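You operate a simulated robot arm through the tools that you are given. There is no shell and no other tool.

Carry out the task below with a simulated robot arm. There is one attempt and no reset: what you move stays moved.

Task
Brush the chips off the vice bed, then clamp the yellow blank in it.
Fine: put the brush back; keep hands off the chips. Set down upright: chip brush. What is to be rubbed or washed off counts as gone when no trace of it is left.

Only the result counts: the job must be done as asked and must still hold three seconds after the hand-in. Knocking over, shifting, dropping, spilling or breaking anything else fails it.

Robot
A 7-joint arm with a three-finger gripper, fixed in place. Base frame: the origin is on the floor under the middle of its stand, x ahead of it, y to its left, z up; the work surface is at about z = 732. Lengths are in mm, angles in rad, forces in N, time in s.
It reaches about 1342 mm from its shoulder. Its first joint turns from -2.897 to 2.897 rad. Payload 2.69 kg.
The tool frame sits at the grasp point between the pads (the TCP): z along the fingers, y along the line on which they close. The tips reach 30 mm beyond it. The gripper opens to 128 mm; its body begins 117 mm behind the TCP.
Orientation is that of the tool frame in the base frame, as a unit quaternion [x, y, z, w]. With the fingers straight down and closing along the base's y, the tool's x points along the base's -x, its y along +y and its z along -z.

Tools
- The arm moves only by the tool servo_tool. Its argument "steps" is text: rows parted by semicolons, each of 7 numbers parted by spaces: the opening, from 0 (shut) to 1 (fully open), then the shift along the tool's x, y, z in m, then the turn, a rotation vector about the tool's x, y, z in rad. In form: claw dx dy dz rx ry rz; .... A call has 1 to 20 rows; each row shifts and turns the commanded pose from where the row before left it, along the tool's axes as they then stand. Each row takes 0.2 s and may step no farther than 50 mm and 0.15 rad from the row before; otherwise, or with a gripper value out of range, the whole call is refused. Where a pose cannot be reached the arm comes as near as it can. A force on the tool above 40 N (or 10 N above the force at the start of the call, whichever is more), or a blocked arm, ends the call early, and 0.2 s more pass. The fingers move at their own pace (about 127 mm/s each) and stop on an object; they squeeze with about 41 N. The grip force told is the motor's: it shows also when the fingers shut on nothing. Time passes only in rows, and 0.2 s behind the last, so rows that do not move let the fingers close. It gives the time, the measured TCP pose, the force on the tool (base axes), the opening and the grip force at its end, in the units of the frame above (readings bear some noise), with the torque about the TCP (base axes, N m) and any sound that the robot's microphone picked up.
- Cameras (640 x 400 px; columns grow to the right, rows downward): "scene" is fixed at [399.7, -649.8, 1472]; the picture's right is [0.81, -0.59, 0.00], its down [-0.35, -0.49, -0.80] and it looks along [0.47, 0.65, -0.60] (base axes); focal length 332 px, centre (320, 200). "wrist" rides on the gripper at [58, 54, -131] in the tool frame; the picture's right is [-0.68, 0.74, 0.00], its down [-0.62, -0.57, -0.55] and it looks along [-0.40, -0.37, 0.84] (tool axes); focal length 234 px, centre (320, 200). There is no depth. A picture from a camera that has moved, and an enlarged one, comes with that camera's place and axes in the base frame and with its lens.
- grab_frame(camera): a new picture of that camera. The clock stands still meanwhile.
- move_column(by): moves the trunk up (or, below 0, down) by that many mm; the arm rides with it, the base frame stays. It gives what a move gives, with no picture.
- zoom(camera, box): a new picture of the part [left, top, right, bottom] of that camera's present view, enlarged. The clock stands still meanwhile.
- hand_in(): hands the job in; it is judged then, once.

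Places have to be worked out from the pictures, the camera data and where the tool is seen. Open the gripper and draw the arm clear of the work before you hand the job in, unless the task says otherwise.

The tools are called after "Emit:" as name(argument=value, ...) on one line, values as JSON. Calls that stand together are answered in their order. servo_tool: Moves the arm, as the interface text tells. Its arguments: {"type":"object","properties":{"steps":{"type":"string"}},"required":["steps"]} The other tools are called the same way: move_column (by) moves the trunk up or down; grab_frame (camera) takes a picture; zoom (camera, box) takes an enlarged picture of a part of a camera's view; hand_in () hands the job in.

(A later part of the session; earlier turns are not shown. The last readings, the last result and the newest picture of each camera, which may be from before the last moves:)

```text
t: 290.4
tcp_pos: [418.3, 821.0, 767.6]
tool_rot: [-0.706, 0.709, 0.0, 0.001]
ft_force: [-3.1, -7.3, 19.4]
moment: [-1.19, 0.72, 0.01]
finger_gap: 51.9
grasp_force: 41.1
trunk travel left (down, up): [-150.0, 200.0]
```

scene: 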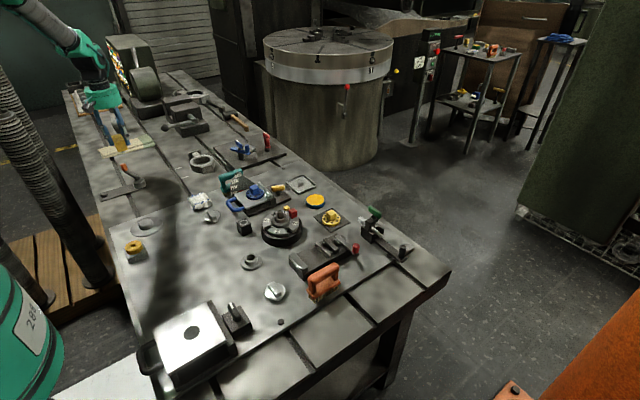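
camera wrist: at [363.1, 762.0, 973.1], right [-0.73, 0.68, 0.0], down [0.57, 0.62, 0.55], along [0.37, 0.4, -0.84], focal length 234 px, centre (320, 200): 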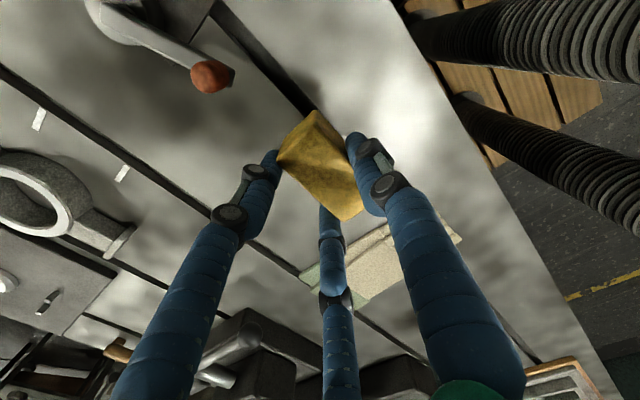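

Seated. Easing up 1.5 mm, releasing, and comparing with the original picture.

Emit:
servo_tool(steps="0 0 0 -0.0015 0 0 0; 0 0 0 0 0 0 0; 0.42 0 0 0 0 0 0; 0.44 0 0 0 0 0 0; 0.47 0 0 0 0 0 0; 0.52 0 0 0 0 0 0; 0.58 0 0 0 0 0 0; 0.6 0 0 0 0 0 0; 0.6 0 0 -0.01 0 0 0; 0.6 0 0 -0.03 0 0 0; 0.6 0 0 -0.04 0 0 0; 0.6 0 0 -0.04 0 0 0; 0.6 -0.03 0 -0.02 0 0 0; 0.6 -0.04 0 0 0 0 0; 0.6 -0.04 0 0 0 0 0; 0.6 0 0 0 0 0 0")

Emit:
zoom(camera="scene", box=[100, 145, 150, 185])

Emit:
zoom(camera="scene", box=[95, 145, 165, 205])

```text
t: 293.8
tcp_pos: [417.6, 928.2, 906.4]
tool_rot: [-0.706, 0.708, -0.001, -0.001]
ft_force: [-0.3, 0.4, -0.1]
moment: [-0.05, -0.01, 0.01]
finger_gap: 76.9
grasp_force: 0.0
trunk travel left (down, up): [-150.0, 200.0]
```

```text
10.00 times, centred on (125, 165) of scene
camera zoom: at [399.7, -649.8, 1472.0], right [0.81, -0.59, 0.0], down [-0.35, -0.49, -0.8], along [0.47, 0.65, -0.6], focal length 3319 px, centre (2270, 550)
```

zoom: 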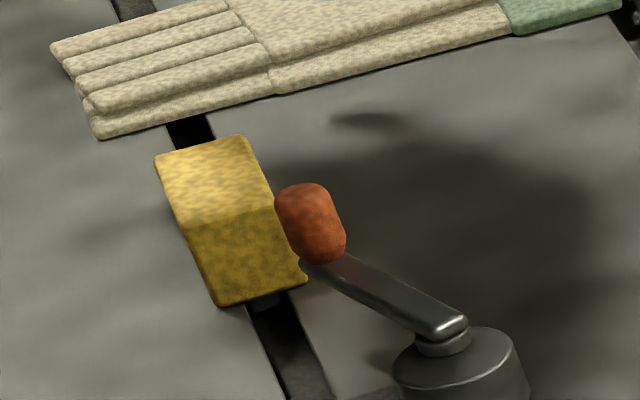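

```text
6.67 times, centred on (130, 175) of scene
camera zoom: at [399.7, -649.8, 1472.0], right [0.81, -0.59, 0.0], down [-0.35, -0.49, -0.8], along [0.47, 0.65, -0.6], focal length 2212 px, centre (1587, 367)
```

zoom: 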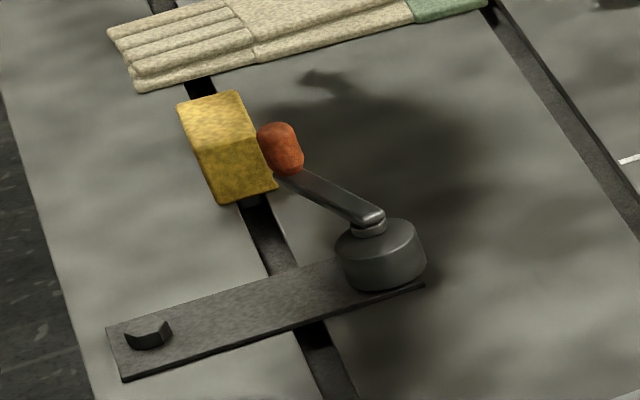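

The stop is back within about a millimetre of its original place. Now to the yellow ring: turning the hand to default orientation and moving over to measure it.

Emit:
servo_tool(steps="0.6 0 0 0 0 0 0.131; 0.6 0 0 0 0 0 0.131; 0.6 0 0 0 0 0 0.131; 0.6 0 0 0 0 0 0.131; 0.6 0 0 0 0 0 0.131; 0.6 0 0 0 0 0 0.131; 0.6 0 0 0 0 0 0.131; 0.6 0 0 0 0 0 0.131; 0.6 0 0 0 0 0 0.131; 0.6 0 0 0 0 0 0.131; 0.6 0 0 0 0 0 0.131; 0.6 0 0 0 0 0 0.13; 0.6 0 -0.045 0 0 0 0; 0.6 0 -0.045 0 0 0 0; 0.6 0 -0.045 0 0 0 0; 0.6 0 -0.045 0 0 0 0; 0.6 0 -0.045 0 0 0 0; 0.6 0 -0.045 0 0 0 0; 0.6 0 -0.045 0 0 0 0; 0.6 0 -0.045 0 0 0 0")

Emit:
servo_tool(steps="0.6 0 -0.045 0 0 0 0; 0.6 0 -0.045 0 0 0 0; 0.6 0 -0.045 0 0 0 0; 0.6 0 -0.045 0 0 0 0; 0.6 0 -0.045 0 0 0 0; 0.6 0 -0.045 0 0 0 0; 0.6 0 -0.04 0 0 0 0; 0.6 0 0 0 0 0 0")

Emit:
grab_frame(camera="wrist")

Emit:
zoom(camera="scene", box=[110, 225, 170, 270])

```text
t: 298.0
tcp_pos: [416.4, 567.8, 908.6]
tool_rot: [0.002, 1.0, -0.002, 0.0]
ft_force: [0.7, -0.7, -0.1]
moment: [-0.04, 0.01, -0.01]
finger_gap: 77.0
grasp_force: 0.1
trunk travel left (down, up): [-150.0, 200.0]
```

```text
t: 299.8
tcp_pos: [415.9, 257.5, 908.4]
tool_rot: [0.003, 1.0, -0.001, -0.001]
ft_force: [0.4, -0.5, 0.6]
moment: [0.03, -0.06, -0.01]
finger_gap: 77.0
grasp_force: 0.1
trunk travel left (down, up): [-150.0, 200.0]
```

```text
taken
camera wrist: at [356.3, 313.2, 1041.9], right [0.68, 0.73, 0.0], down [0.61, -0.57, 0.55], along [0.4, -0.37, -0.84], focal length 234 px, centre (320, 200)
```

wrist: 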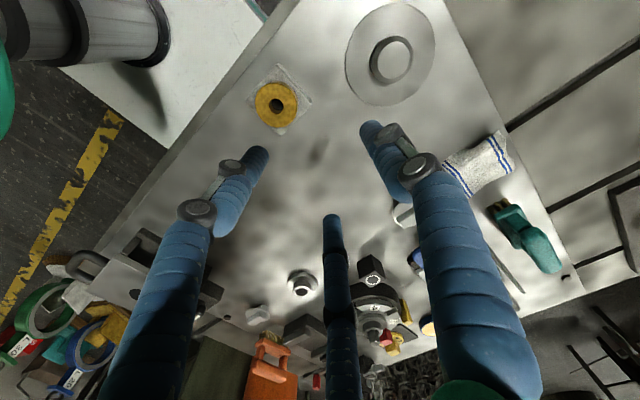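

```text
8.89 times, centred on (140, 248) of scene
camera zoom: at [399.7, -649.8, 1472.0], right [0.81, -0.59, 0.0], down [-0.35, -0.49, -0.8], along [0.47, 0.65, -0.6], focal length 2950 px, centre (1920, -222)
```

zoom: 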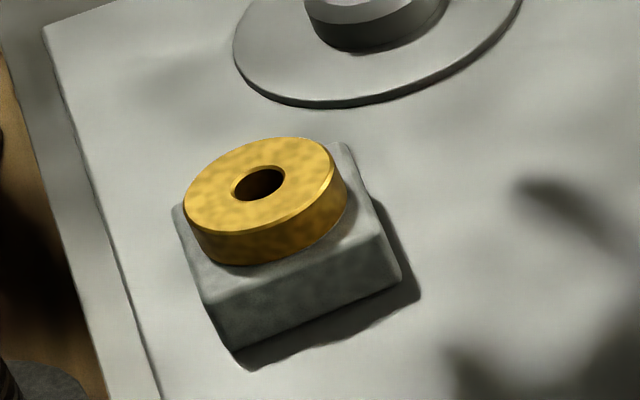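

The ring measures only ~46 mm across – smaller than the vice's 51 mm minimum. Earlier wrist pictures showed another tray with objects in front of the bench (around y≈-800), out of the scene camera's view; the blank may be there. I'll go and look.

Emit:
servo_tool(steps="0.6 0 -0.02 -0.03 0 0 0; 0.6 -0.008 -0.04 -0.02 0 0 0; 0.6 -0.008 -0.045 -0.01 0 0 0; 0.6 -0.008 -0.045 -0.01 0 0 0; 0.6 -0.008 -0.045 -0.01 0 0 0; 0.6 -0.008 -0.045 -0.01 0 0 0; 0.6 -0.008 -0.045 0 0 0 0; 0.6 -0.008 -0.045 0 0 0 0; 0.6 -0.008 -0.045 0 0 0 0; 0.6 -0.008 -0.045 0 0 0 0; 0.6 -0.008 -0.045 0 0 0 0; 0.6 -0.008 -0.045 0 0 0 0; 0.6 -0.008 -0.045 0 0 0 0; 0.6 -0.008 -0.045 0 0 0 0; 0.6 0 0 0 0 0 0")

Emit:
grab_frame(camera="wrist")

```text
t: 303.0
tcp_pos: [515.9, -343.0, 998.6]
tool_rot: [0.001, 1.0, -0.001, 0.0]
ft_force: [-0.4, -0.1, -0.1]
moment: [0.1, -0.02, -0.01]
finger_gap: 76.7
grasp_force: 0.0
trunk travel left (down, up): [-150.0, 200.0]
```

```text
taken
camera wrist: at [457.8, -288.2, 1130.3], right [0.68, 0.73, 0.0], down [0.61, -0.57, 0.55], along [0.4, -0.37, -0.84], focal length 234 px, centre (320, 200)
```

wrist: 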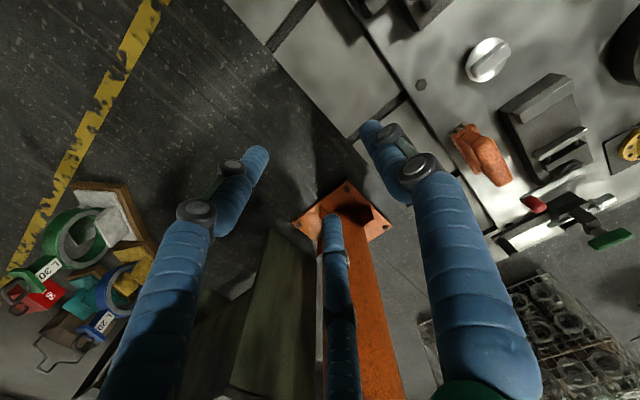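

Emit:
zoom(camera="wrist", box=[0, 170, 180, 380])

Emit:
zoom(camera="scene", box=[420, 35, 540, 110])

Emit:
zoom(camera="scene", box=[60, 60, 160, 150])

Emit:
zoom(camera="scene", box=[190, 140, 300, 215])

```text
1.90 times, centred on (90, 275) of wrist
camera zoom: at [457.8, -288.2, 1130.3], right [0.68, 0.73, 0.0], down [0.61, -0.57, 0.55], along [0.4, -0.37, -0.84], focal length 446 px, centre (758, 57)
```

zoom: 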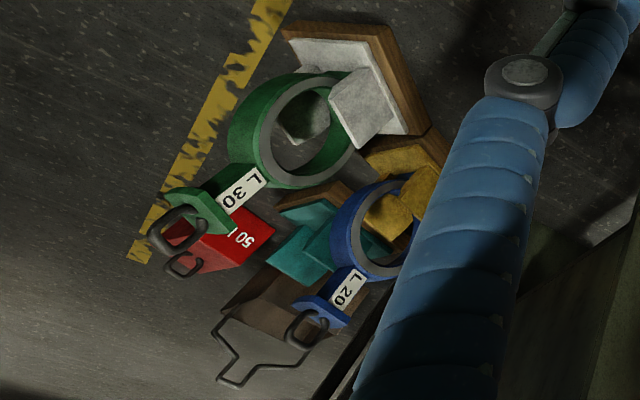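

```text
5.33 times, centred on (480, 72) of scene
camera zoom: at [399.7, -649.8, 1472.0], right [0.81, -0.59, 0.0], down [-0.35, -0.49, -0.8], along [0.47, 0.65, -0.6], focal length 1770 px, centre (-533, 880)
```

zoom: 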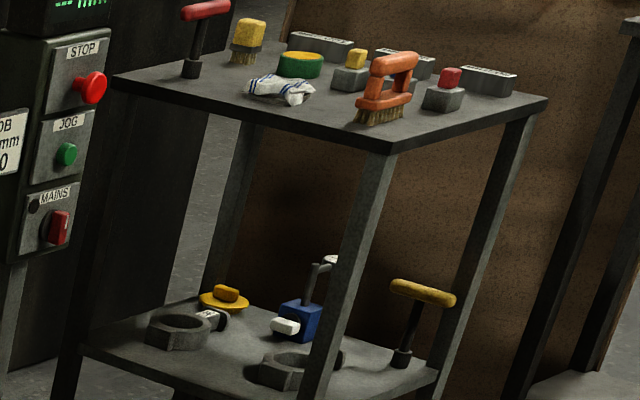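

```text
4.44 times, centred on (110, 105) of scene
camera zoom: at [399.7, -649.8, 1472.0], right [0.81, -0.59, 0.0], down [-0.35, -0.49, -0.8], along [0.47, 0.65, -0.6], focal length 1475 px, centre (1253, 622)
```

zoom: 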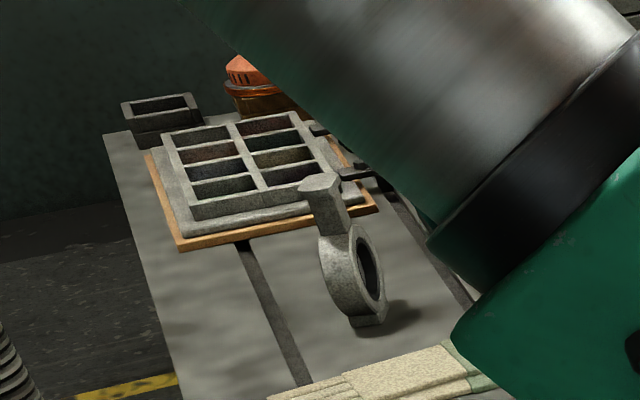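

```text
5.33 times, centred on (245, 178) of scene
camera zoom: at [399.7, -649.8, 1472.0], right [0.81, -0.59, 0.0], down [-0.35, -0.49, -0.8], along [0.47, 0.65, -0.6], focal length 1770 px, centre (720, 320)
```

zoom: 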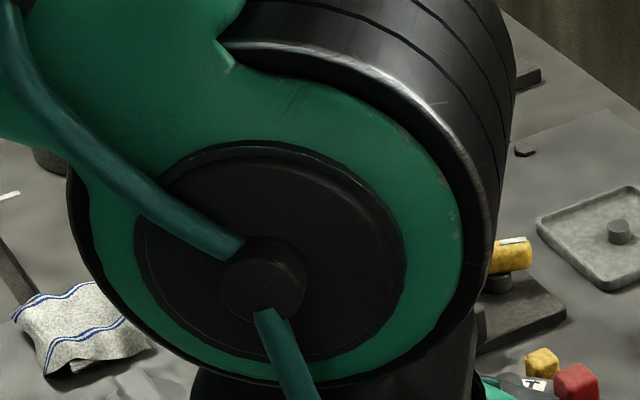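

The tray there is floor-level scenery. I'll survey the bench from above for any other free yellow piece that the scene camera cannot see.

Emit:
servo_tool(steps="0.6 0 0.03 -0.02 0 0 0; 0.6 0 0.045 -0.02 0 0 0; 0.6 -0.01 0.045 -0.02 0 0 0; 0.6 -0.01 0.045 -0.02 0 0 0; 0.6 -0.01 0.045 -0.02 0 0 0; 0.6 -0.01 0.045 -0.02 0 0 0; 0.6 -0.01 0.045 -0.02 0 0 0; 0.6 -0.01 0.045 -0.01 0 0 0; 0.6 -0.01 0.045 0 0 0 0; 0.6 -0.01 0.045 0 0 0 0; 0.6 -0.01 0.045 0 0 0 0; 0.6 -0.01 0.045 0 0 0 0; 0.6 -0.01 0.045 0 0 0 0; 0.6 0 0 0 0 0 0")

Emit:
grab_frame(camera="wrist")

Emit:
grab_frame(camera="scene")

```text
refused: row 3 steps farther than a row can; nothing moved
```

```text
taken
camera wrist: at [457.8, -288.2, 1130.3], right [0.68, 0.73, 0.0], down [0.61, -0.57, 0.55], along [0.4, -0.37, -0.84], focal length 234 px, centre (320, 200)
```

wrist: 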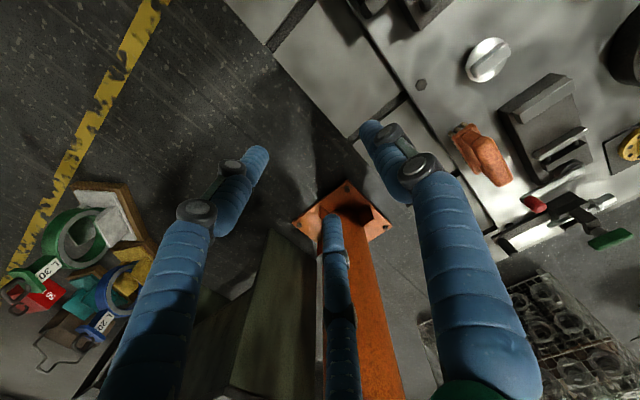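

```text
taken
```

scene: 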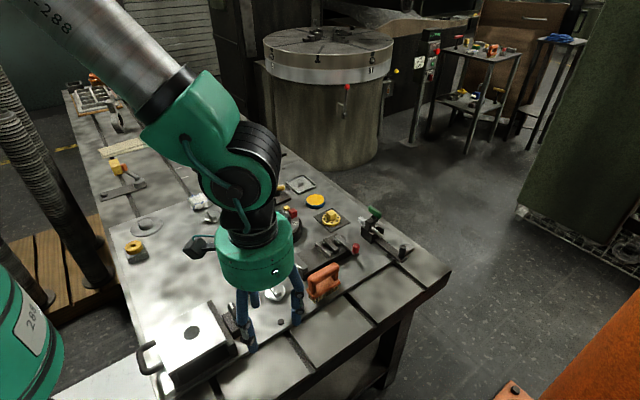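

Emit:
servo_tool(steps="0.6 0 0.03 -0.02 0 0 0; 0.6 -0.01 0.044 -0.015 0 0 0; 0.6 -0.01 0.044 -0.015 0 0 0; 0.6 -0.01 0.044 -0.015 0 0 0; 0.6 -0.01 0.044 -0.015 0 0 0; 0.6 -0.01 0.044 -0.015 0 0 0; 0.6 -0.01 0.044 -0.015 0 0 0; 0.6 -0.01 0.044 -0.01 0 0 0; 0.6 -0.01 0.044 0 0 0 0; 0.6 -0.01 0.044 0 0 0 0; 0.6 -0.01 0.044 0 0 0 0; 0.6 -0.01 0.044 0 0 0 0; 0.6 -0.01 0.044 0 0 0 0; 0.6 -0.01 0.044 0 0 0 0; 0.6 -0.01 0.044 0 0 0 0; 0.6 0 0 0 0 0 0")

Emit:
grab_frame(camera="wrist")

Emit:
grab_frame(camera="scene")

```text
t: 306.4
tcp_pos: [661.4, 306.1, 1117.8]
tool_rot: [0.002, 1.0, -0.002, 0.0]
ft_force: [0.9, 0.6, -0.6]
moment: [-0.05, 0.04, 0.02]
finger_gap: 76.8
grasp_force: 0.0
trunk travel left (down, up): [-150.0, 200.0]
```

```text
taken
camera wrist: at [602.7, 360.8, 1248.0], right [0.68, 0.73, 0.0], down [0.61, -0.57, 0.55], along [0.4, -0.38, -0.83], focal length 234 px, centre (320, 200)
```

wrist: 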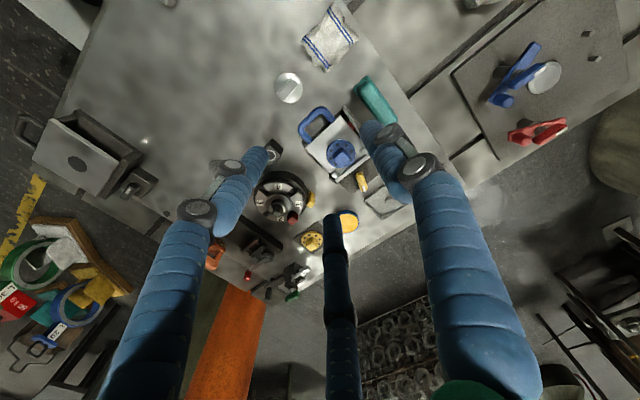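

```text
taken
```

scene: 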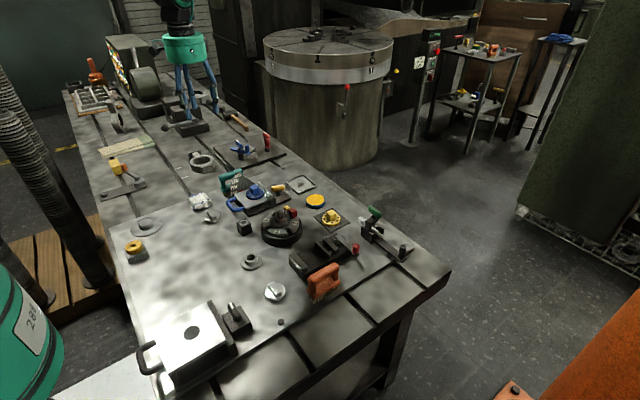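

Emit:
zoom(camera="wrist", box=[230, 130, 380, 260])

Emit:
zoom(camera="wrist", box=[10, 90, 180, 230])

Emit:
zoom(camera="wrist", box=[290, 60, 430, 220])

Emit:
zoom(camera="scene", box=[250, 170, 330, 230])

```text
3.08 times, centred on (305, 195) of wrist
camera zoom: at [602.7, 360.8, 1248.0], right [0.68, 0.73, 0.0], down [0.61, -0.57, 0.55], along [0.4, -0.38, -0.83], focal length 720 px, centre (366, 215)
```

zoom: 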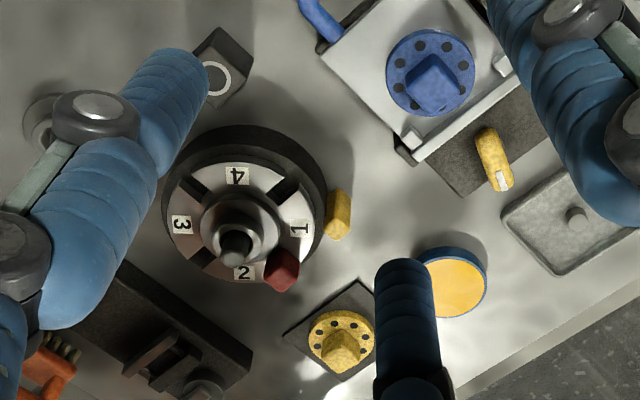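

```text
2.86 times, centred on (95, 160) of wrist
camera zoom: at [602.7, 360.8, 1248.0], right [0.68, 0.73, 0.0], down [0.61, -0.57, 0.55], along [0.4, -0.38, -0.83], focal length 669 px, centre (963, 314)
```

zoom: 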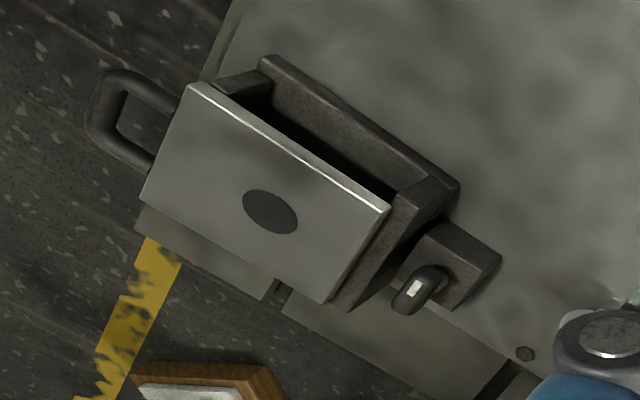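

```text
2.50 times, centred on (360, 140) of wrist
camera zoom: at [602.7, 360.8, 1248.0], right [0.68, 0.73, 0.0], down [0.61, -0.57, 0.55], along [0.4, -0.38, -0.83], focal length 585 px, centre (220, 350)
```

zoom: 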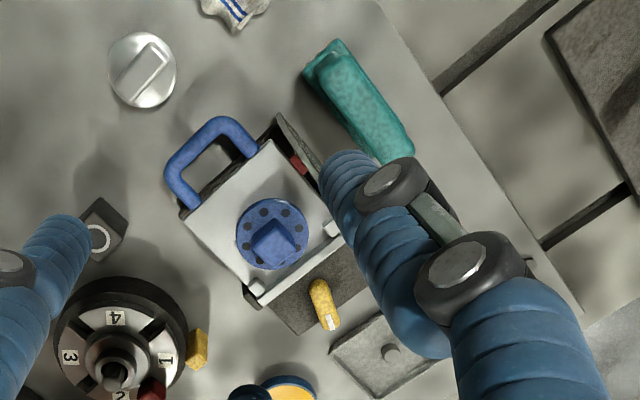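

```text
6.67 times, centred on (290, 200) of scene
camera zoom: at [399.7, -649.8, 1472.0], right [0.81, -0.59, 0.0], down [-0.35, -0.49, -0.8], along [0.47, 0.65, -0.6], focal length 2212 px, centre (520, 200)
```

zoom: 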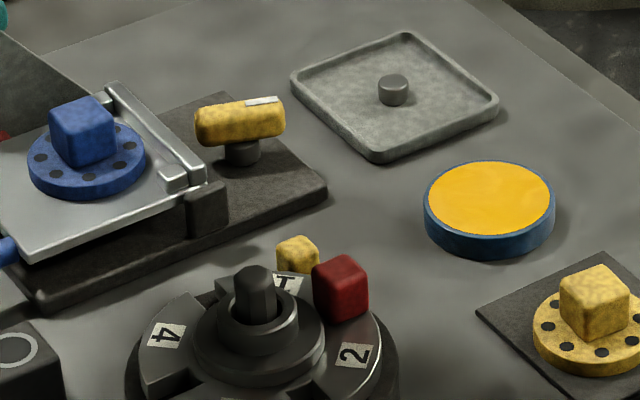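

Nothing else loose is visible. The ring's grey base is ~53–57 mm wide – inside the vice's 51–71 mm range – and the ring on top makes a natural gripping boss, so base+ring is most likely the blank. I'll inspect it closely.

Emit:
servo_tool(steps="0.6 0.0326 -0.007 0.021 0 0 0; 0.6 0.0326 -0.007 0.021 0 0 0; 0.6 0.0326 -0.007 0.021 0 0 0; 0.6 0.0326 -0.007 0.021 0 0 0; 0.6 0.0326 -0.007 0.021 0 0 0; 0.6 0.0326 -0.007 0.021 0 0 0; 0.6 0.0326 -0.007 0.021 0 0 0; 0.6 0.0326 -0.007 0.021 0 0 0; 0.6 0 0 0 0 0 0")

Emit:
grab_frame(camera="wrist")

Emit:
zoom(camera="wrist", box=[240, 50, 340, 140])

Emit:
zoom(camera="scene", box=[118, 232, 154, 264])

```text
t: 308.4
tcp_pos: [397.7, 246.7, 951.8]
tool_rot: [0.002, 1.0, -0.002, -0.001]
ft_force: [-0.5, 0.6, -0.1]
moment: [0.01, -0.02, 0.0]
finger_gap: 76.7
grasp_force: 0.0
trunk travel left (down, up): [-150.0, 200.0]
```

```text
taken
camera wrist: at [338.7, 301.5, 1082.8], right [0.68, 0.73, 0.0], down [0.61, -0.57, 0.55], along [0.4, -0.38, -0.83], focal length 234 px, centre (320, 200)
```

wrist: 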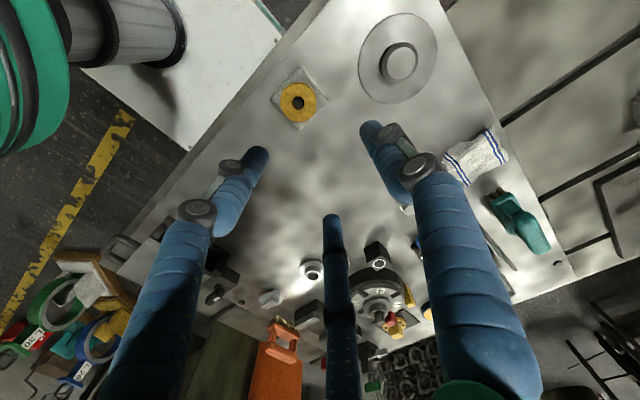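

```text
4.44 times, centred on (290, 95) of wrist
camera zoom: at [338.7, 301.5, 1082.8], right [0.68, 0.73, 0.0], down [0.61, -0.57, 0.55], along [0.4, -0.38, -0.83], focal length 1041 px, centre (453, 667)
```

zoom: 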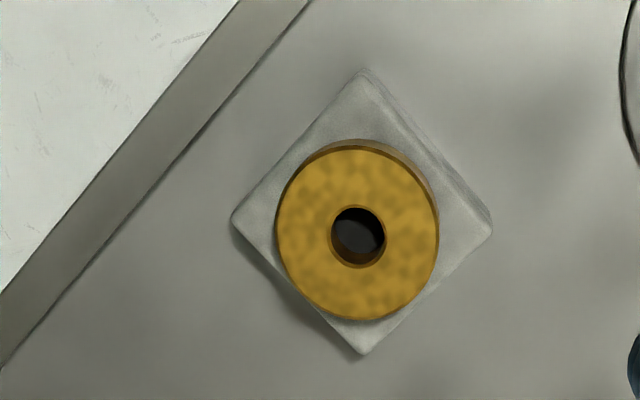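

```text
12.50 times, centred on (136, 248) of scene
camera zoom: at [399.7, -649.8, 1472.0], right [0.81, -0.59, 0.0], down [-0.35, -0.49, -0.8], along [0.47, 0.65, -0.6], focal length 4148 px, centre (2620, -400)
```

zoom: 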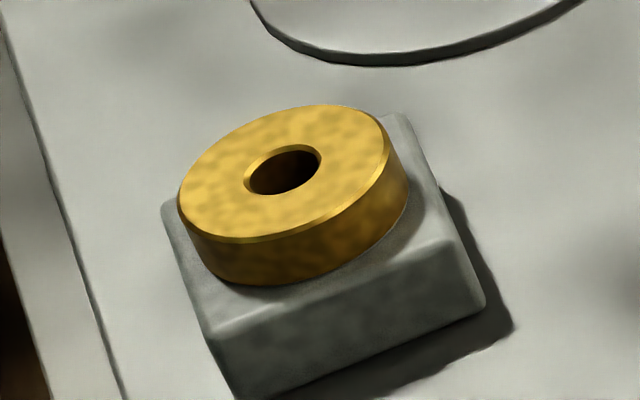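

The base measures ≈55×56 mm, the ring 46 mm across on top, centred at (362,243). I'll move directly above it (checking reach) and descend around the ring.

Emit:
servo_tool(steps="0.6 0.0175 -0.0018 0 0 0 0; 0.6 0.0173 -0.0019 0 0 0 0; 0.6 0 0 0.03 0 0 0; 0.6 0 0 0.03 0 0 0; 0.6 0 0 0.03 0 0 0; 0.6 0 0 0 0 0 0")

Emit:
grab_frame(camera="wrist")

Emit:
grab_frame(camera="scene")

```text
t: 309.8
tcp_pos: [365.2, 246.3, 860.1]
tool_rot: [0.001, 1.0, -0.001, 0.0]
ft_force: [0.9, 0.3, 0.3]
moment: [0.0, -0.03, 0.02]
finger_gap: 76.9
grasp_force: 0.1
trunk travel left (down, up): [-150.0, 200.0]
```

```text
taken
camera wrist: at [306.6, 301.6, 991.6], right [0.68, 0.73, 0.0], down [0.61, -0.57, 0.55], along [0.4, -0.38, -0.83], focal length 234 px, centre (320, 200)
```

wrist: 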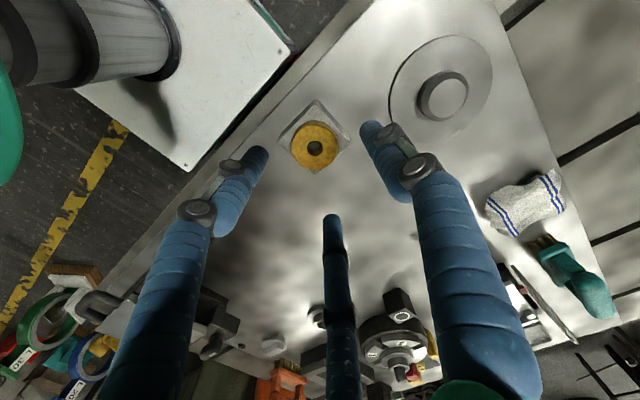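

```text
taken
```

scene: 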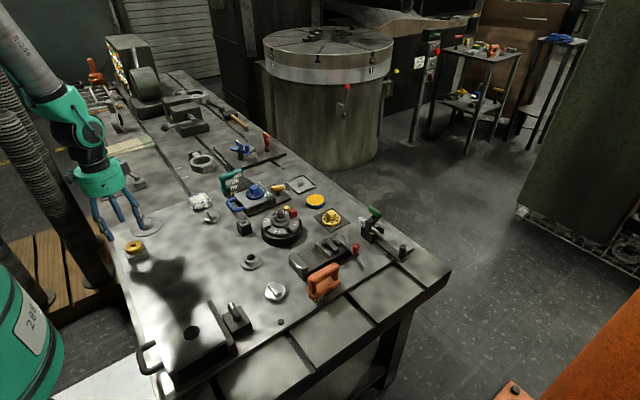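

Emit:
servo_tool(steps="0.6 0.0024 -0.0038 0.02 0 0 0; 0.6 0 0 0.025 0 0 0; 0.6 0 0 0.015 0 0 0; 0.6 0 0 0 0 0 0")

Emit:
zoom(camera="wrist", box=[240, 80, 400, 220])

Emit:
zoom(camera="scene", box=[90, 200, 180, 280])

```text
t: 310.8
tcp_pos: [364.8, 241.7, 801.2]
tool_rot: [0.002, 1.0, -0.002, 0.001]
ft_force: [-0.3, 0.0, 0.2]
moment: [0.02, 0.01, 0.02]
finger_gap: 76.6
grasp_force: 0.0
trunk travel left (down, up): [-150.0, 200.0]
```

```text
2.86 times, centred on (320, 150) of wrist
camera zoom: at [305.2, 296.9, 932.7], right [0.68, 0.73, 0.0], down [0.61, -0.57, 0.55], along [0.4, -0.38, -0.83], focal length 669 px, centre (320, 343)
```

zoom: 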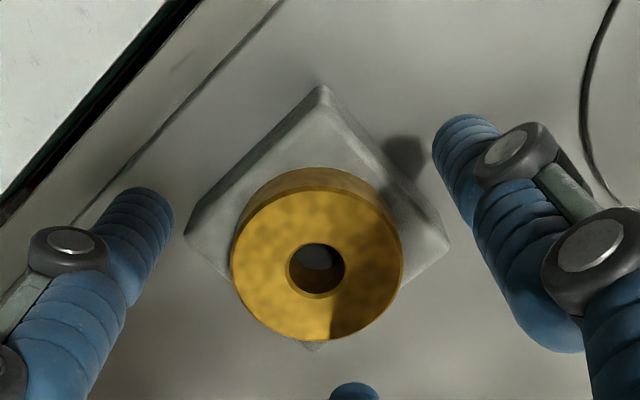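

```text
5.00 times, centred on (135, 240) of scene
camera zoom: at [399.7, -649.8, 1472.0], right [0.81, -0.59, 0.0], down [-0.35, -0.49, -0.8], along [0.47, 0.65, -0.6], focal length 1659 px, centre (1245, 0)
```

zoom: 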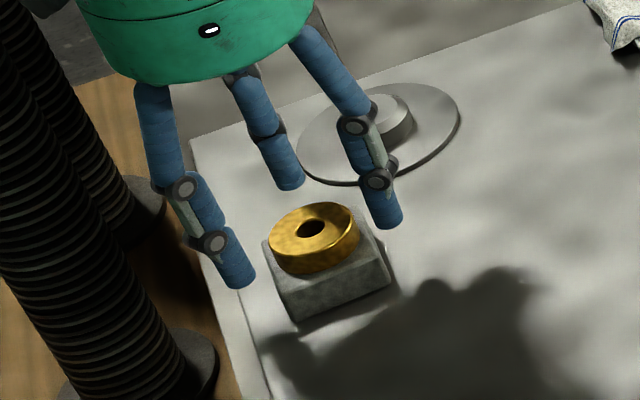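

Well centred on the ring (≈(363.9,241.4)). Lowering the fingers around it, checking for contact with the base top.

Emit:
servo_tool(steps="0.6 0 0 0.006 0 0 0; 0.6 0 0 0.005 0 0 0; 0.6 0 0 0 0 0 0")

Emit:
servo_tool(steps="0.6 0 0 0.002 0 0 0; 0.6 0 0 0 0 0 0")

Emit:
servo_tool(steps="0.6 0 0 0.002 0 0 0; 0.6 0 0 0 0 0 0")

Emit:
zoom(camera="scene", box=[100, 210, 170, 270])

```text
t: 311.6
tcp_pos: [363.7, 242.0, 789.5]
tool_rot: [0.002, 1.0, -0.001, 0.0]
ft_force: [-0.1, -0.2, 0.1]
moment: [0.0, 0.01, 0.01]
finger_gap: 76.3
grasp_force: 0.0
trunk travel left (down, up): [-150.0, 200.0]
```

```text
t: 312.2
tcp_pos: [363.0, 241.9, 788.0]
tool_rot: [0.002, 1.0, -0.002, 0.0]
ft_force: [-0.6, -0.2, -0.9]
moment: [0.0, 0.03, -0.01]
finger_gap: 76.7
grasp_force: 0.1
trunk travel left (down, up): [-150.0, 200.0]
```

```text
t: 312.8
tcp_pos: [362.4, 242.3, 786.6]
tool_rot: [0.001, 1.0, -0.001, 0.0]
ft_force: [-0.3, -0.7, -0.6]
moment: [0.02, 0.0, -0.03]
finger_gap: 76.6
grasp_force: 0.0
trunk travel left (down, up): [-150.0, 200.0]
```

```text
6.67 times, centred on (135, 240) of scene
camera zoom: at [399.7, -649.8, 1472.0], right [0.81, -0.59, 0.0], down [-0.35, -0.49, -0.8], along [0.47, 0.65, -0.6], focal length 2212 px, centre (1553, -67)
```

zoom: 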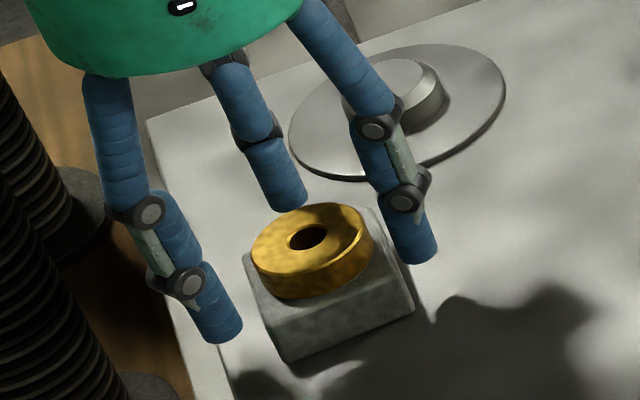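

Tips are ~4 mm above the base top. Closing gently on the ring.

Emit:
servo_tool(steps="0.55 0 0 0 0 0 0; 0.5 0 0 0 0 0 0; 0.46 0 0 0 0 0 0; 0.43 0 0 0 0 0 0; 0.41 0 0 0 0 0 0; 0.39 0 0 0 0 0 0; 0.37 0 0 0 0 0 0; 0.35 0 0 0 0 0 0; 0.32 0 0 0 0 0 0; 0.2 0 0 0 0 0 0; 0 0 0 0 0 0 0; 0 0 0 0 0 0 0")

Emit:
zoom(camera="scene", box=[100, 210, 170, 270])

Emit:
zoom(camera="wrist", box=[240, 80, 400, 220])

```text
t: 314.9
tcp_pos: [363.9, 242.5, 785.9]
tool_rot: [0.003, 1.0, 0.001, 0.001]
ft_force: [8.2, -7.7, -2.5]
moment: [-0.53, -0.75, 0.08]
finger_gap: 66.1
grasp_force: 30.3
trunk travel left (down, up): [-150.0, 200.0]
stopped in row 10: the force on the tool passed its limit at 50 N (the readings are from after the stop); the commanded pose is now the measured one
```

```text
6.67 times, centred on (135, 240) of scene
camera zoom: at [399.7, -649.8, 1472.0], right [0.81, -0.59, 0.0], down [-0.35, -0.49, -0.8], along [0.47, 0.65, -0.6], focal length 2212 px, centre (1553, -67)
```

zoom: 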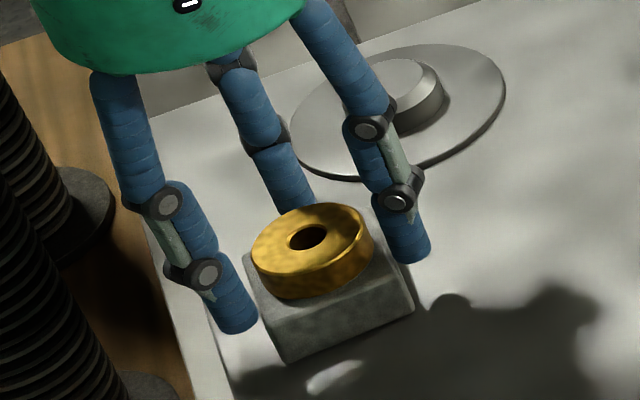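

```text
2.86 times, centred on (320, 150) of wrist
camera zoom: at [305.4, 297.2, 918.2], right [0.68, 0.73, 0.0], down [0.61, -0.57, 0.55], along [0.4, -0.37, -0.83], focal length 669 px, centre (320, 343)
```

zoom: 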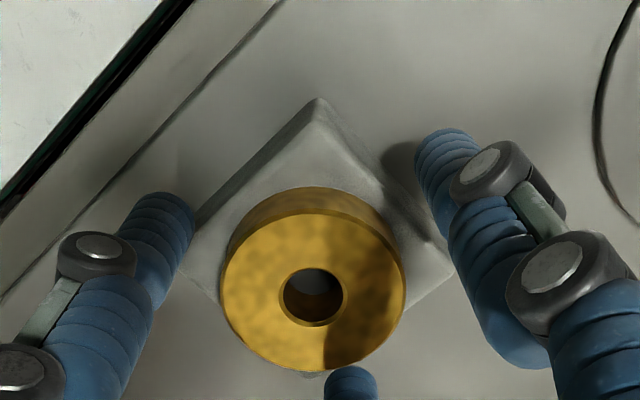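

The fingertips met the base's sides, so its top is higher than I thought. Reopening, raising 5 mm, and closing again on the ring only.

Emit:
servo_tool(steps="0.6 0 0 0 0 0 0; 0.6 0 0 0 0 0 0; 0.6 0 0 -0.005 0 0 0; 0.6 0 0 0 0 0 0; 0.55 0 0 0 0 0 0; 0.52 0 0 0 0 0 0; 0.49 0 0 0 0 0 0; 0.46 0 0 0 0 0 0; 0.44 0 0 0 0 0 0; 0.42 0 0 0 0 0 0; 0.4 0 0 0 0 0 0; 0.4 0 0 0 0 0 0")

Emit:
zoom(camera="scene", box=[100, 210, 170, 270])

```text
t: 317.5
tcp_pos: [364.2, 242.4, 792.4]
tool_rot: [0.002, 1.0, -0.001, 0.001]
ft_force: [0.3, 0.8, -0.2]
moment: [0.01, 0.02, -0.03]
finger_gap: 50.8
grasp_force: 0.1
trunk travel left (down, up): [-150.0, 200.0]
```

```text
6.67 times, centred on (135, 240) of scene
camera zoom: at [399.7, -649.8, 1472.0], right [0.81, -0.59, 0.0], down [-0.35, -0.49, -0.8], along [0.47, 0.65, -0.6], focal length 2212 px, centre (1553, -67)
```

zoom: 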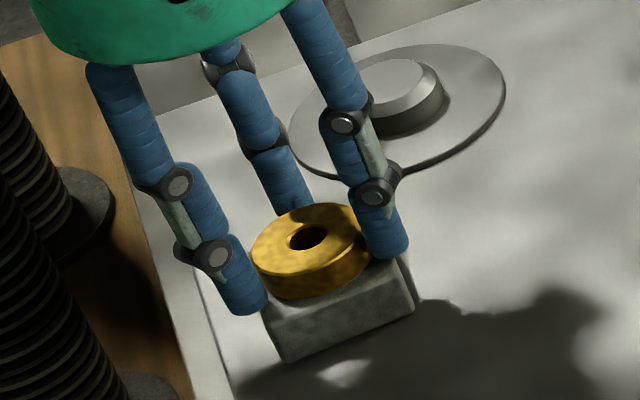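

Fingers are now above the base and around the ring. Closing onto the ring.

Emit:
servo_tool(steps="0.38 0 0 0 0 0 0; 0.36 0 0 0 0 0 0; 0.34 0 0 0 0 0 0; 0.3 0 0 0 0 0 0; 0.2 0 0 0 0 0 0; 0 0 0 0 0 0 0; 0 0 0 0 0 0 0")

Emit:
zoom(camera="wrist", box=[240, 80, 400, 220])

```text
t: 319.1
tcp_pos: [364.7, 241.3, 791.6]
tool_rot: [0.003, 1.0, -0.002, 0.001]
ft_force: [-2.3, -6.6, -0.4]
moment: [-0.09, 0.03, -0.06]
finger_gap: 39.0
grasp_force: 40.9
trunk travel left (down, up): [-150.0, 200.0]
```

```text
2.86 times, centred on (320, 150) of wrist
camera zoom: at [304.5, 297.2, 923.1], right [0.68, 0.73, 0.0], down [0.61, -0.57, 0.55], along [0.4, -0.37, -0.83], focal length 669 px, centre (320, 343)
```

zoom: 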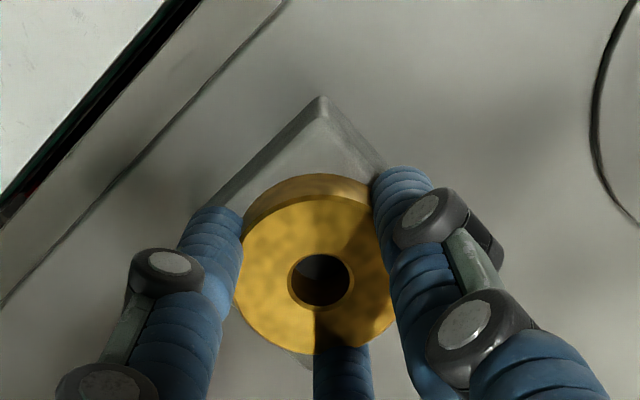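

Gripped (reading 39 mm ↔ 46 mm ring, consistent with earlier offsets). Test-lifting a few millimetres to see what moves.

Emit:
servo_tool(steps="0 0 0 -0.001 0 0 0; 0 0 0 -0.001 0 0 0; 0 0 0 0 0 0 0")

Emit:
servo_tool(steps="0 0 0 -0.002 0 0 0; 0 0 0 0 0 0 0")

Emit:
zoom(camera="scene", box=[110, 225, 160, 265])

```text
t: 319.9
tcp_pos: [364.7, 242.2, 793.6]
tool_rot: [0.002, 1.0, -0.001, 0.001]
ft_force: [0.4, -0.3, -3.3]
moment: [0.04, 0.0, 0.0]
finger_gap: 39.1
grasp_force: 40.9
trunk travel left (down, up): [-150.0, 200.0]
```

```text
t: 320.5
tcp_pos: [363.4, 242.6, 795.5]
tool_rot: [0.003, 1.0, -0.001, 0.001]
ft_force: [-0.1, 0.2, -3.6]
moment: [0.0, -0.03, -0.03]
finger_gap: 39.0
grasp_force: 41.1
trunk travel left (down, up): [-150.0, 200.0]
```

```text
10.00 times, centred on (135, 245) of scene
camera zoom: at [399.7, -649.8, 1472.0], right [0.81, -0.59, 0.0], down [-0.35, -0.49, -0.8], along [0.47, 0.65, -0.6], focal length 3319 px, centre (2170, -250)
```

zoom: 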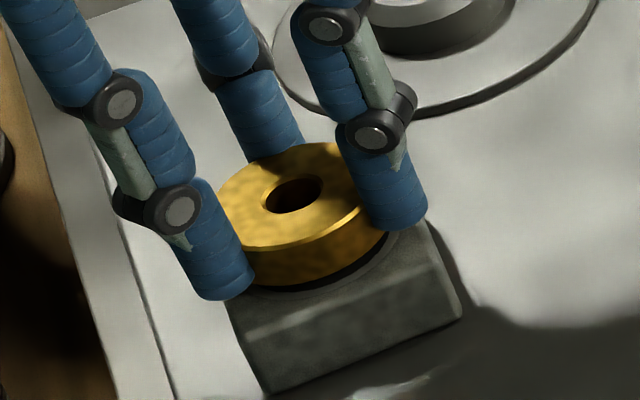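

Only the ring lifts (3.5 N); the grey base is a fixed plinth. The ring (46 mm) can't be held by jaws that only close to ~50 mm, so I set it back exactly where it was.

Emit:
servo_tool(steps="0 0 0 0.002 0 0 0; 0 0 0 0.001 0 0 0; 0 0 0 0 0 0 0")

Emit:
servo_tool(steps="0 0 0 0.001 0 0 0; 0 0 0 0 0 0 0")

```text
t: 321.3
tcp_pos: [365.2, 241.6, 793.1]
tool_rot: [0.003, 1.0, -0.001, 0.001]
ft_force: [0.0, 0.3, -3.5]
moment: [0.01, 0.0, 0.01]
finger_gap: 39.1
grasp_force: 41.0
trunk travel left (down, up): [-150.0, 200.0]
```

```text
t: 321.9
tcp_pos: [364.9, 242.9, 791.1]
tool_rot: [0.003, 1.0, 0.0, 0.002]
ft_force: [-1.2, -0.4, -2.2]
moment: [0.01, -0.01, 0.02]
finger_gap: 39.2
grasp_force: 41.2
trunk travel left (down, up): [-150.0, 200.0]
```

Emit:
servo_tool(steps="0 0 0 0.001 0 0 0; 0 0 0 0 0 0 0; 0.33 0 0 0 0 0 0; 0.36 0 0 0 0 0 0; 0.4 0 0 0 0 0 0; 0.45 0 0 0 0 0 0; 0.5 0 0 0 0 0 0; 0.6 0 0 0 0 0 0; 0.6 0 0 -0.01 0 0 0; 0.6 0 0 -0.03 0 0 0; 0.6 0 0 -0.04 0 0 0; 0.6 0 0 -0.04 0 0 0; 0.6 0 0 0 0 0 0")

Emit:
zoom(camera="scene", box=[110, 225, 170, 270])

Emit:
grab_frame(camera="wrist")

```text
t: 324.7
tcp_pos: [363.3, 243.3, 911.1]
tool_rot: [0.002, 1.0, -0.001, 0.001]
ft_force: [0.8, -0.4, 0.3]
moment: [0.04, -0.02, 0.0]
finger_gap: 76.6
grasp_force: 0.0
trunk travel left (down, up): [-150.0, 200.0]
```

```text
8.89 times, centred on (140, 248) of scene
camera zoom: at [399.7, -649.8, 1472.0], right [0.81, -0.59, 0.0], down [-0.35, -0.49, -0.8], along [0.47, 0.65, -0.6], focal length 2950 px, centre (1920, -222)
```

zoom: 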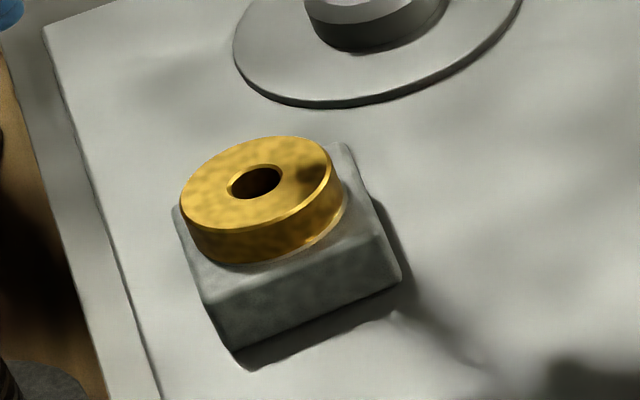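

```text
taken
camera wrist: at [303.6, 297.5, 1042.9], right [0.68, 0.73, 0.0], down [0.61, -0.57, 0.55], along [0.4, -0.37, -0.83], focal length 234 px, centre (320, 200)
```

wrist: 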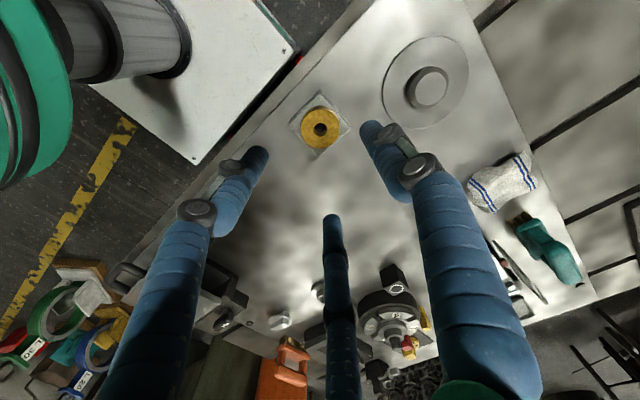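

Ring is back on its seat. Let me check the open box at the bench's front-left corner for a blank inside.

Emit:
servo_tool(steps="0.6 -0.005 -0.03 -0.02 0 0 0; 0.6 -0.01 -0.044 -0.01 0 0 0; 0.6 -0.01 -0.044 -0.01 0 0 0; 0.6 -0.01 -0.044 -0.01 0 0 0; 0.6 -0.01 -0.044 -0.01 0 0 0; 0.6 -0.01 -0.044 -0.01 0 0 0; 0.6 -0.01 -0.044 0 0 0 0; 0.6 -0.01 -0.044 0 0 0 0; 0.6 -0.01 -0.044 0 0 0 0; 0.6 0 -0.03 0 0 0 0; 0.6 0 0 0 0 0 0")

Emit:
grab_frame(camera="wrist")

Emit:
zoom(camera="wrist", box=[230, 0, 430, 130])

```text
t: 327.1
tcp_pos: [445.2, -169.1, 979.2]
tool_rot: [0.003, 1.0, -0.001, 0.001]
ft_force: [0.0, -1.0, -0.6]
moment: [0.03, 0.01, 0.0]
finger_gap: 76.8
grasp_force: 0.1
trunk travel left (down, up): [-150.0, 200.0]
```

```text
taken
camera wrist: at [387.1, -114.0, 1111.2], right [0.68, 0.73, 0.0], down [0.61, -0.57, 0.55], along [0.4, -0.37, -0.83], focal length 234 px, centre (320, 200)
```

wrist: 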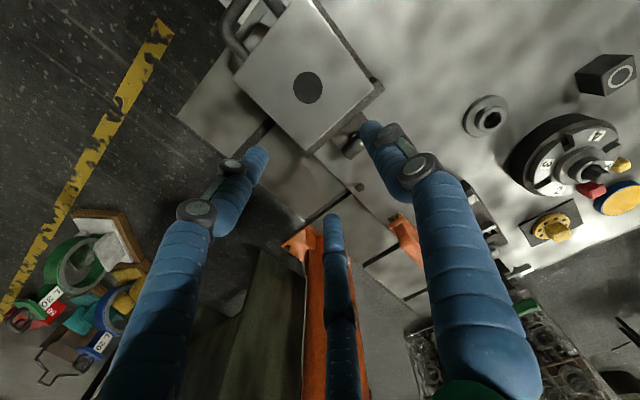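

```text
3.08 times, centred on (330, 65) of wrist
camera zoom: at [387.1, -114.0, 1111.2], right [0.68, 0.73, 0.0], down [0.61, -0.57, 0.55], along [0.4, -0.37, -0.83], focal length 720 px, centre (289, 615)
```

zoom: 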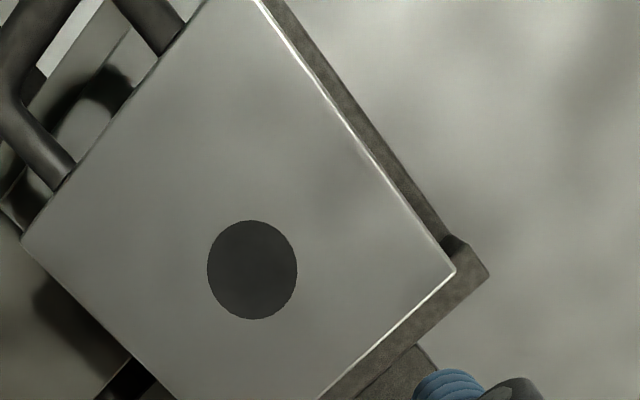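

The yellow flanged disc with a cube boss at ≈(927,24) on its dark mat is ~60 mm across – right in the middle of the vice's 51–71 mm range, and a blue twin exists, which explains "the yellow blank". That must be it. Going over to measure it.

Emit:
servo_tool(steps="0.6 -0.0354 0.0203 0.002 0 0 0; 0.6 -0.0354 0.0203 0.002 0 0 0; 0.6 -0.0354 0.0203 0.004 0 0 0; 0.6 -0.0354 0.0203 0.004 0 0 0; 0.6 -0.0354 0.0203 0.004 0 0 0; 0.6 -0.0354 0.0203 0.004 0 0 0; 0.6 -0.0354 0.0203 0.004 0 0 0; 0.6 -0.0354 0.0203 0.004 0 0 0; 0.6 -0.0354 0.0203 0.004 0 0 0; 0.6 -0.0354 0.0203 0.004 0 0 0; 0.6 -0.0354 0.0203 0.004 0 0 0; 0.6 -0.0354 0.0203 0.004 0 0 0; 0.6 0 0 0 0 0 0")

Emit:
grab_frame(camera="wrist")

Emit:
zoom(camera="wrist", box=[260, 140, 400, 260])

Emit:
zoom(camera="scene", box=[305, 195, 355, 235])

```text
t: 329.9
tcp_pos: [872.5, 73.4, 937.4]
tool_rot: [0.003, 1.0, -0.001, 0.001]
ft_force: [-0.1, -0.8, 0.0]
moment: [0.01, 0.03, -0.01]
finger_gap: 76.7
grasp_force: 0.0
trunk travel left (down, up): [-150.0, 200.0]
```

```text
taken
camera wrist: at [813.5, 127.5, 1069.9], right [0.68, 0.73, 0.0], down [0.61, -0.57, 0.55], along [0.4, -0.37, -0.84], focal length 234 px, centre (320, 200)
```

wrist: 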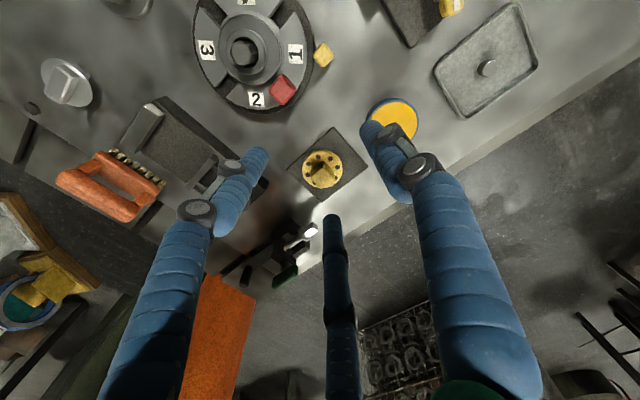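

```text
3.33 times, centred on (330, 200) of wrist
camera zoom: at [813.5, 127.5, 1069.9], right [0.68, 0.73, 0.0], down [0.61, -0.57, 0.55], along [0.4, -0.37, -0.84], focal length 781 px, centre (287, 200)
```

zoom: 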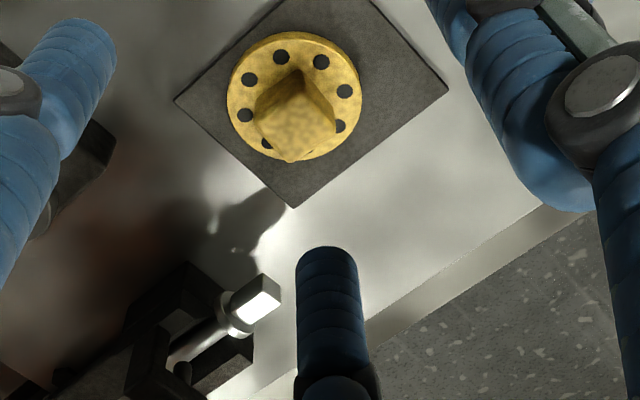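

```text
10.00 times, centred on (330, 215) of scene
camera zoom: at [399.7, -649.8, 1472.0], right [0.81, -0.59, 0.0], down [-0.35, -0.49, -0.8], along [0.47, 0.65, -0.6], focal length 3319 px, centre (220, 50)
```

zoom: 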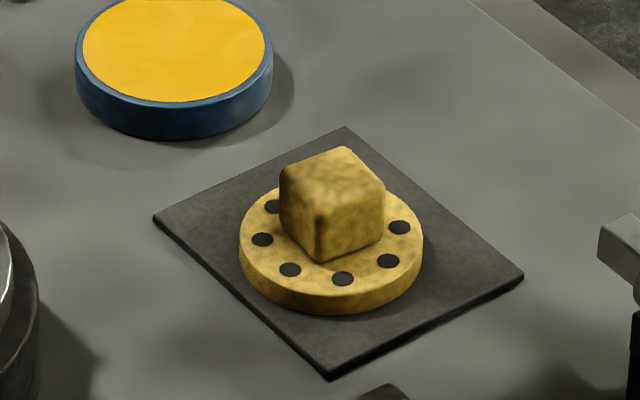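

This is a loose-looking flange: disc ≈61.5 mm, cube boss ≈25 mm, axis-aligned, centred ≈(928.7,25.8). I'll move above it and check alignment on the cube boss.

Emit:
servo_tool(steps="0.45 -0.0283 -0.0247 0 0 0 0; 0.45 -0.0282 -0.0247 0.02 0 0 0; 0.45 0 0 0.03 0 0 0; 0.45 0 0 0.03 0 0 0; 0.45 0 0 0 0 0 0")

Emit:
grab_frame(camera="wrist")

Emit:
zoom(camera="wrist", box=[250, 70, 390, 210])

Emit:
zoom(camera="scene", box=[290, 170, 370, 240])

```text
t: 331.1
tcp_pos: [927.5, 22.7, 858.9]
tool_rot: [0.003, 1.0, -0.001, 0.001]
ft_force: [-0.8, -0.5, -0.3]
moment: [-0.03, 0.0, 0.0]
finger_gap: 57.4
grasp_force: 0.1
trunk travel left (down, up): [-150.0, 200.0]
```

```text
taken
camera wrist: at [868.3, 76.8, 990.0], right [0.68, 0.73, 0.0], down [0.61, -0.57, 0.55], along [0.4, -0.37, -0.83], focal length 234 px, centre (320, 200)
```

wrist: 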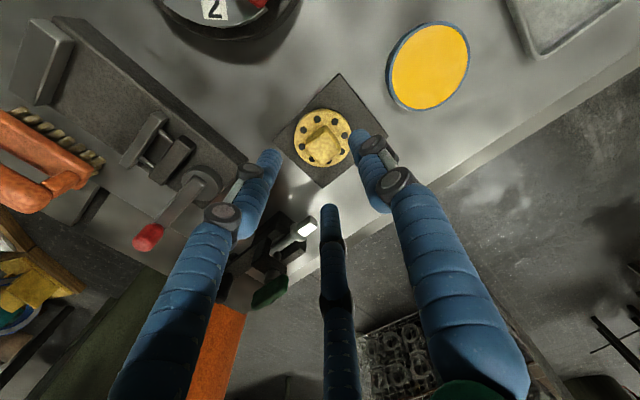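

```text
2.86 times, centred on (320, 140) of wrist
camera zoom: at [868.3, 76.8, 990.0], right [0.68, 0.73, 0.0], down [0.61, -0.57, 0.55], along [0.4, -0.37, -0.83], focal length 669 px, centre (320, 371)
```

zoom: 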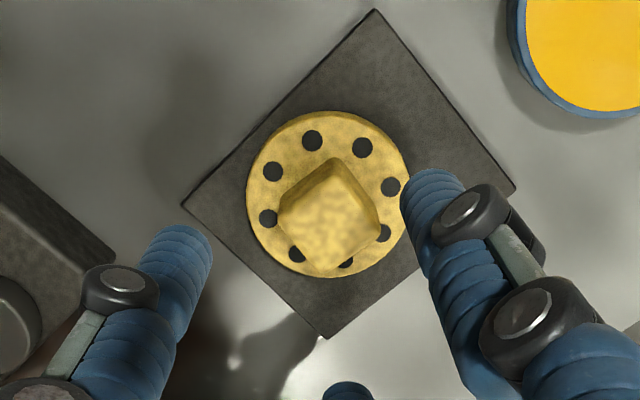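

```text
5.71 times, centred on (330, 205) of scene
camera zoom: at [399.7, -649.8, 1472.0], right [0.81, -0.59, 0.0], down [-0.35, -0.49, -0.8], along [0.47, 0.65, -0.6], focal length 1896 px, centre (263, 171)
```

zoom: 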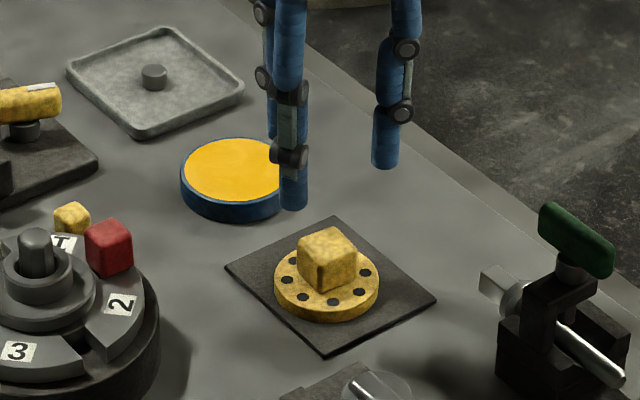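

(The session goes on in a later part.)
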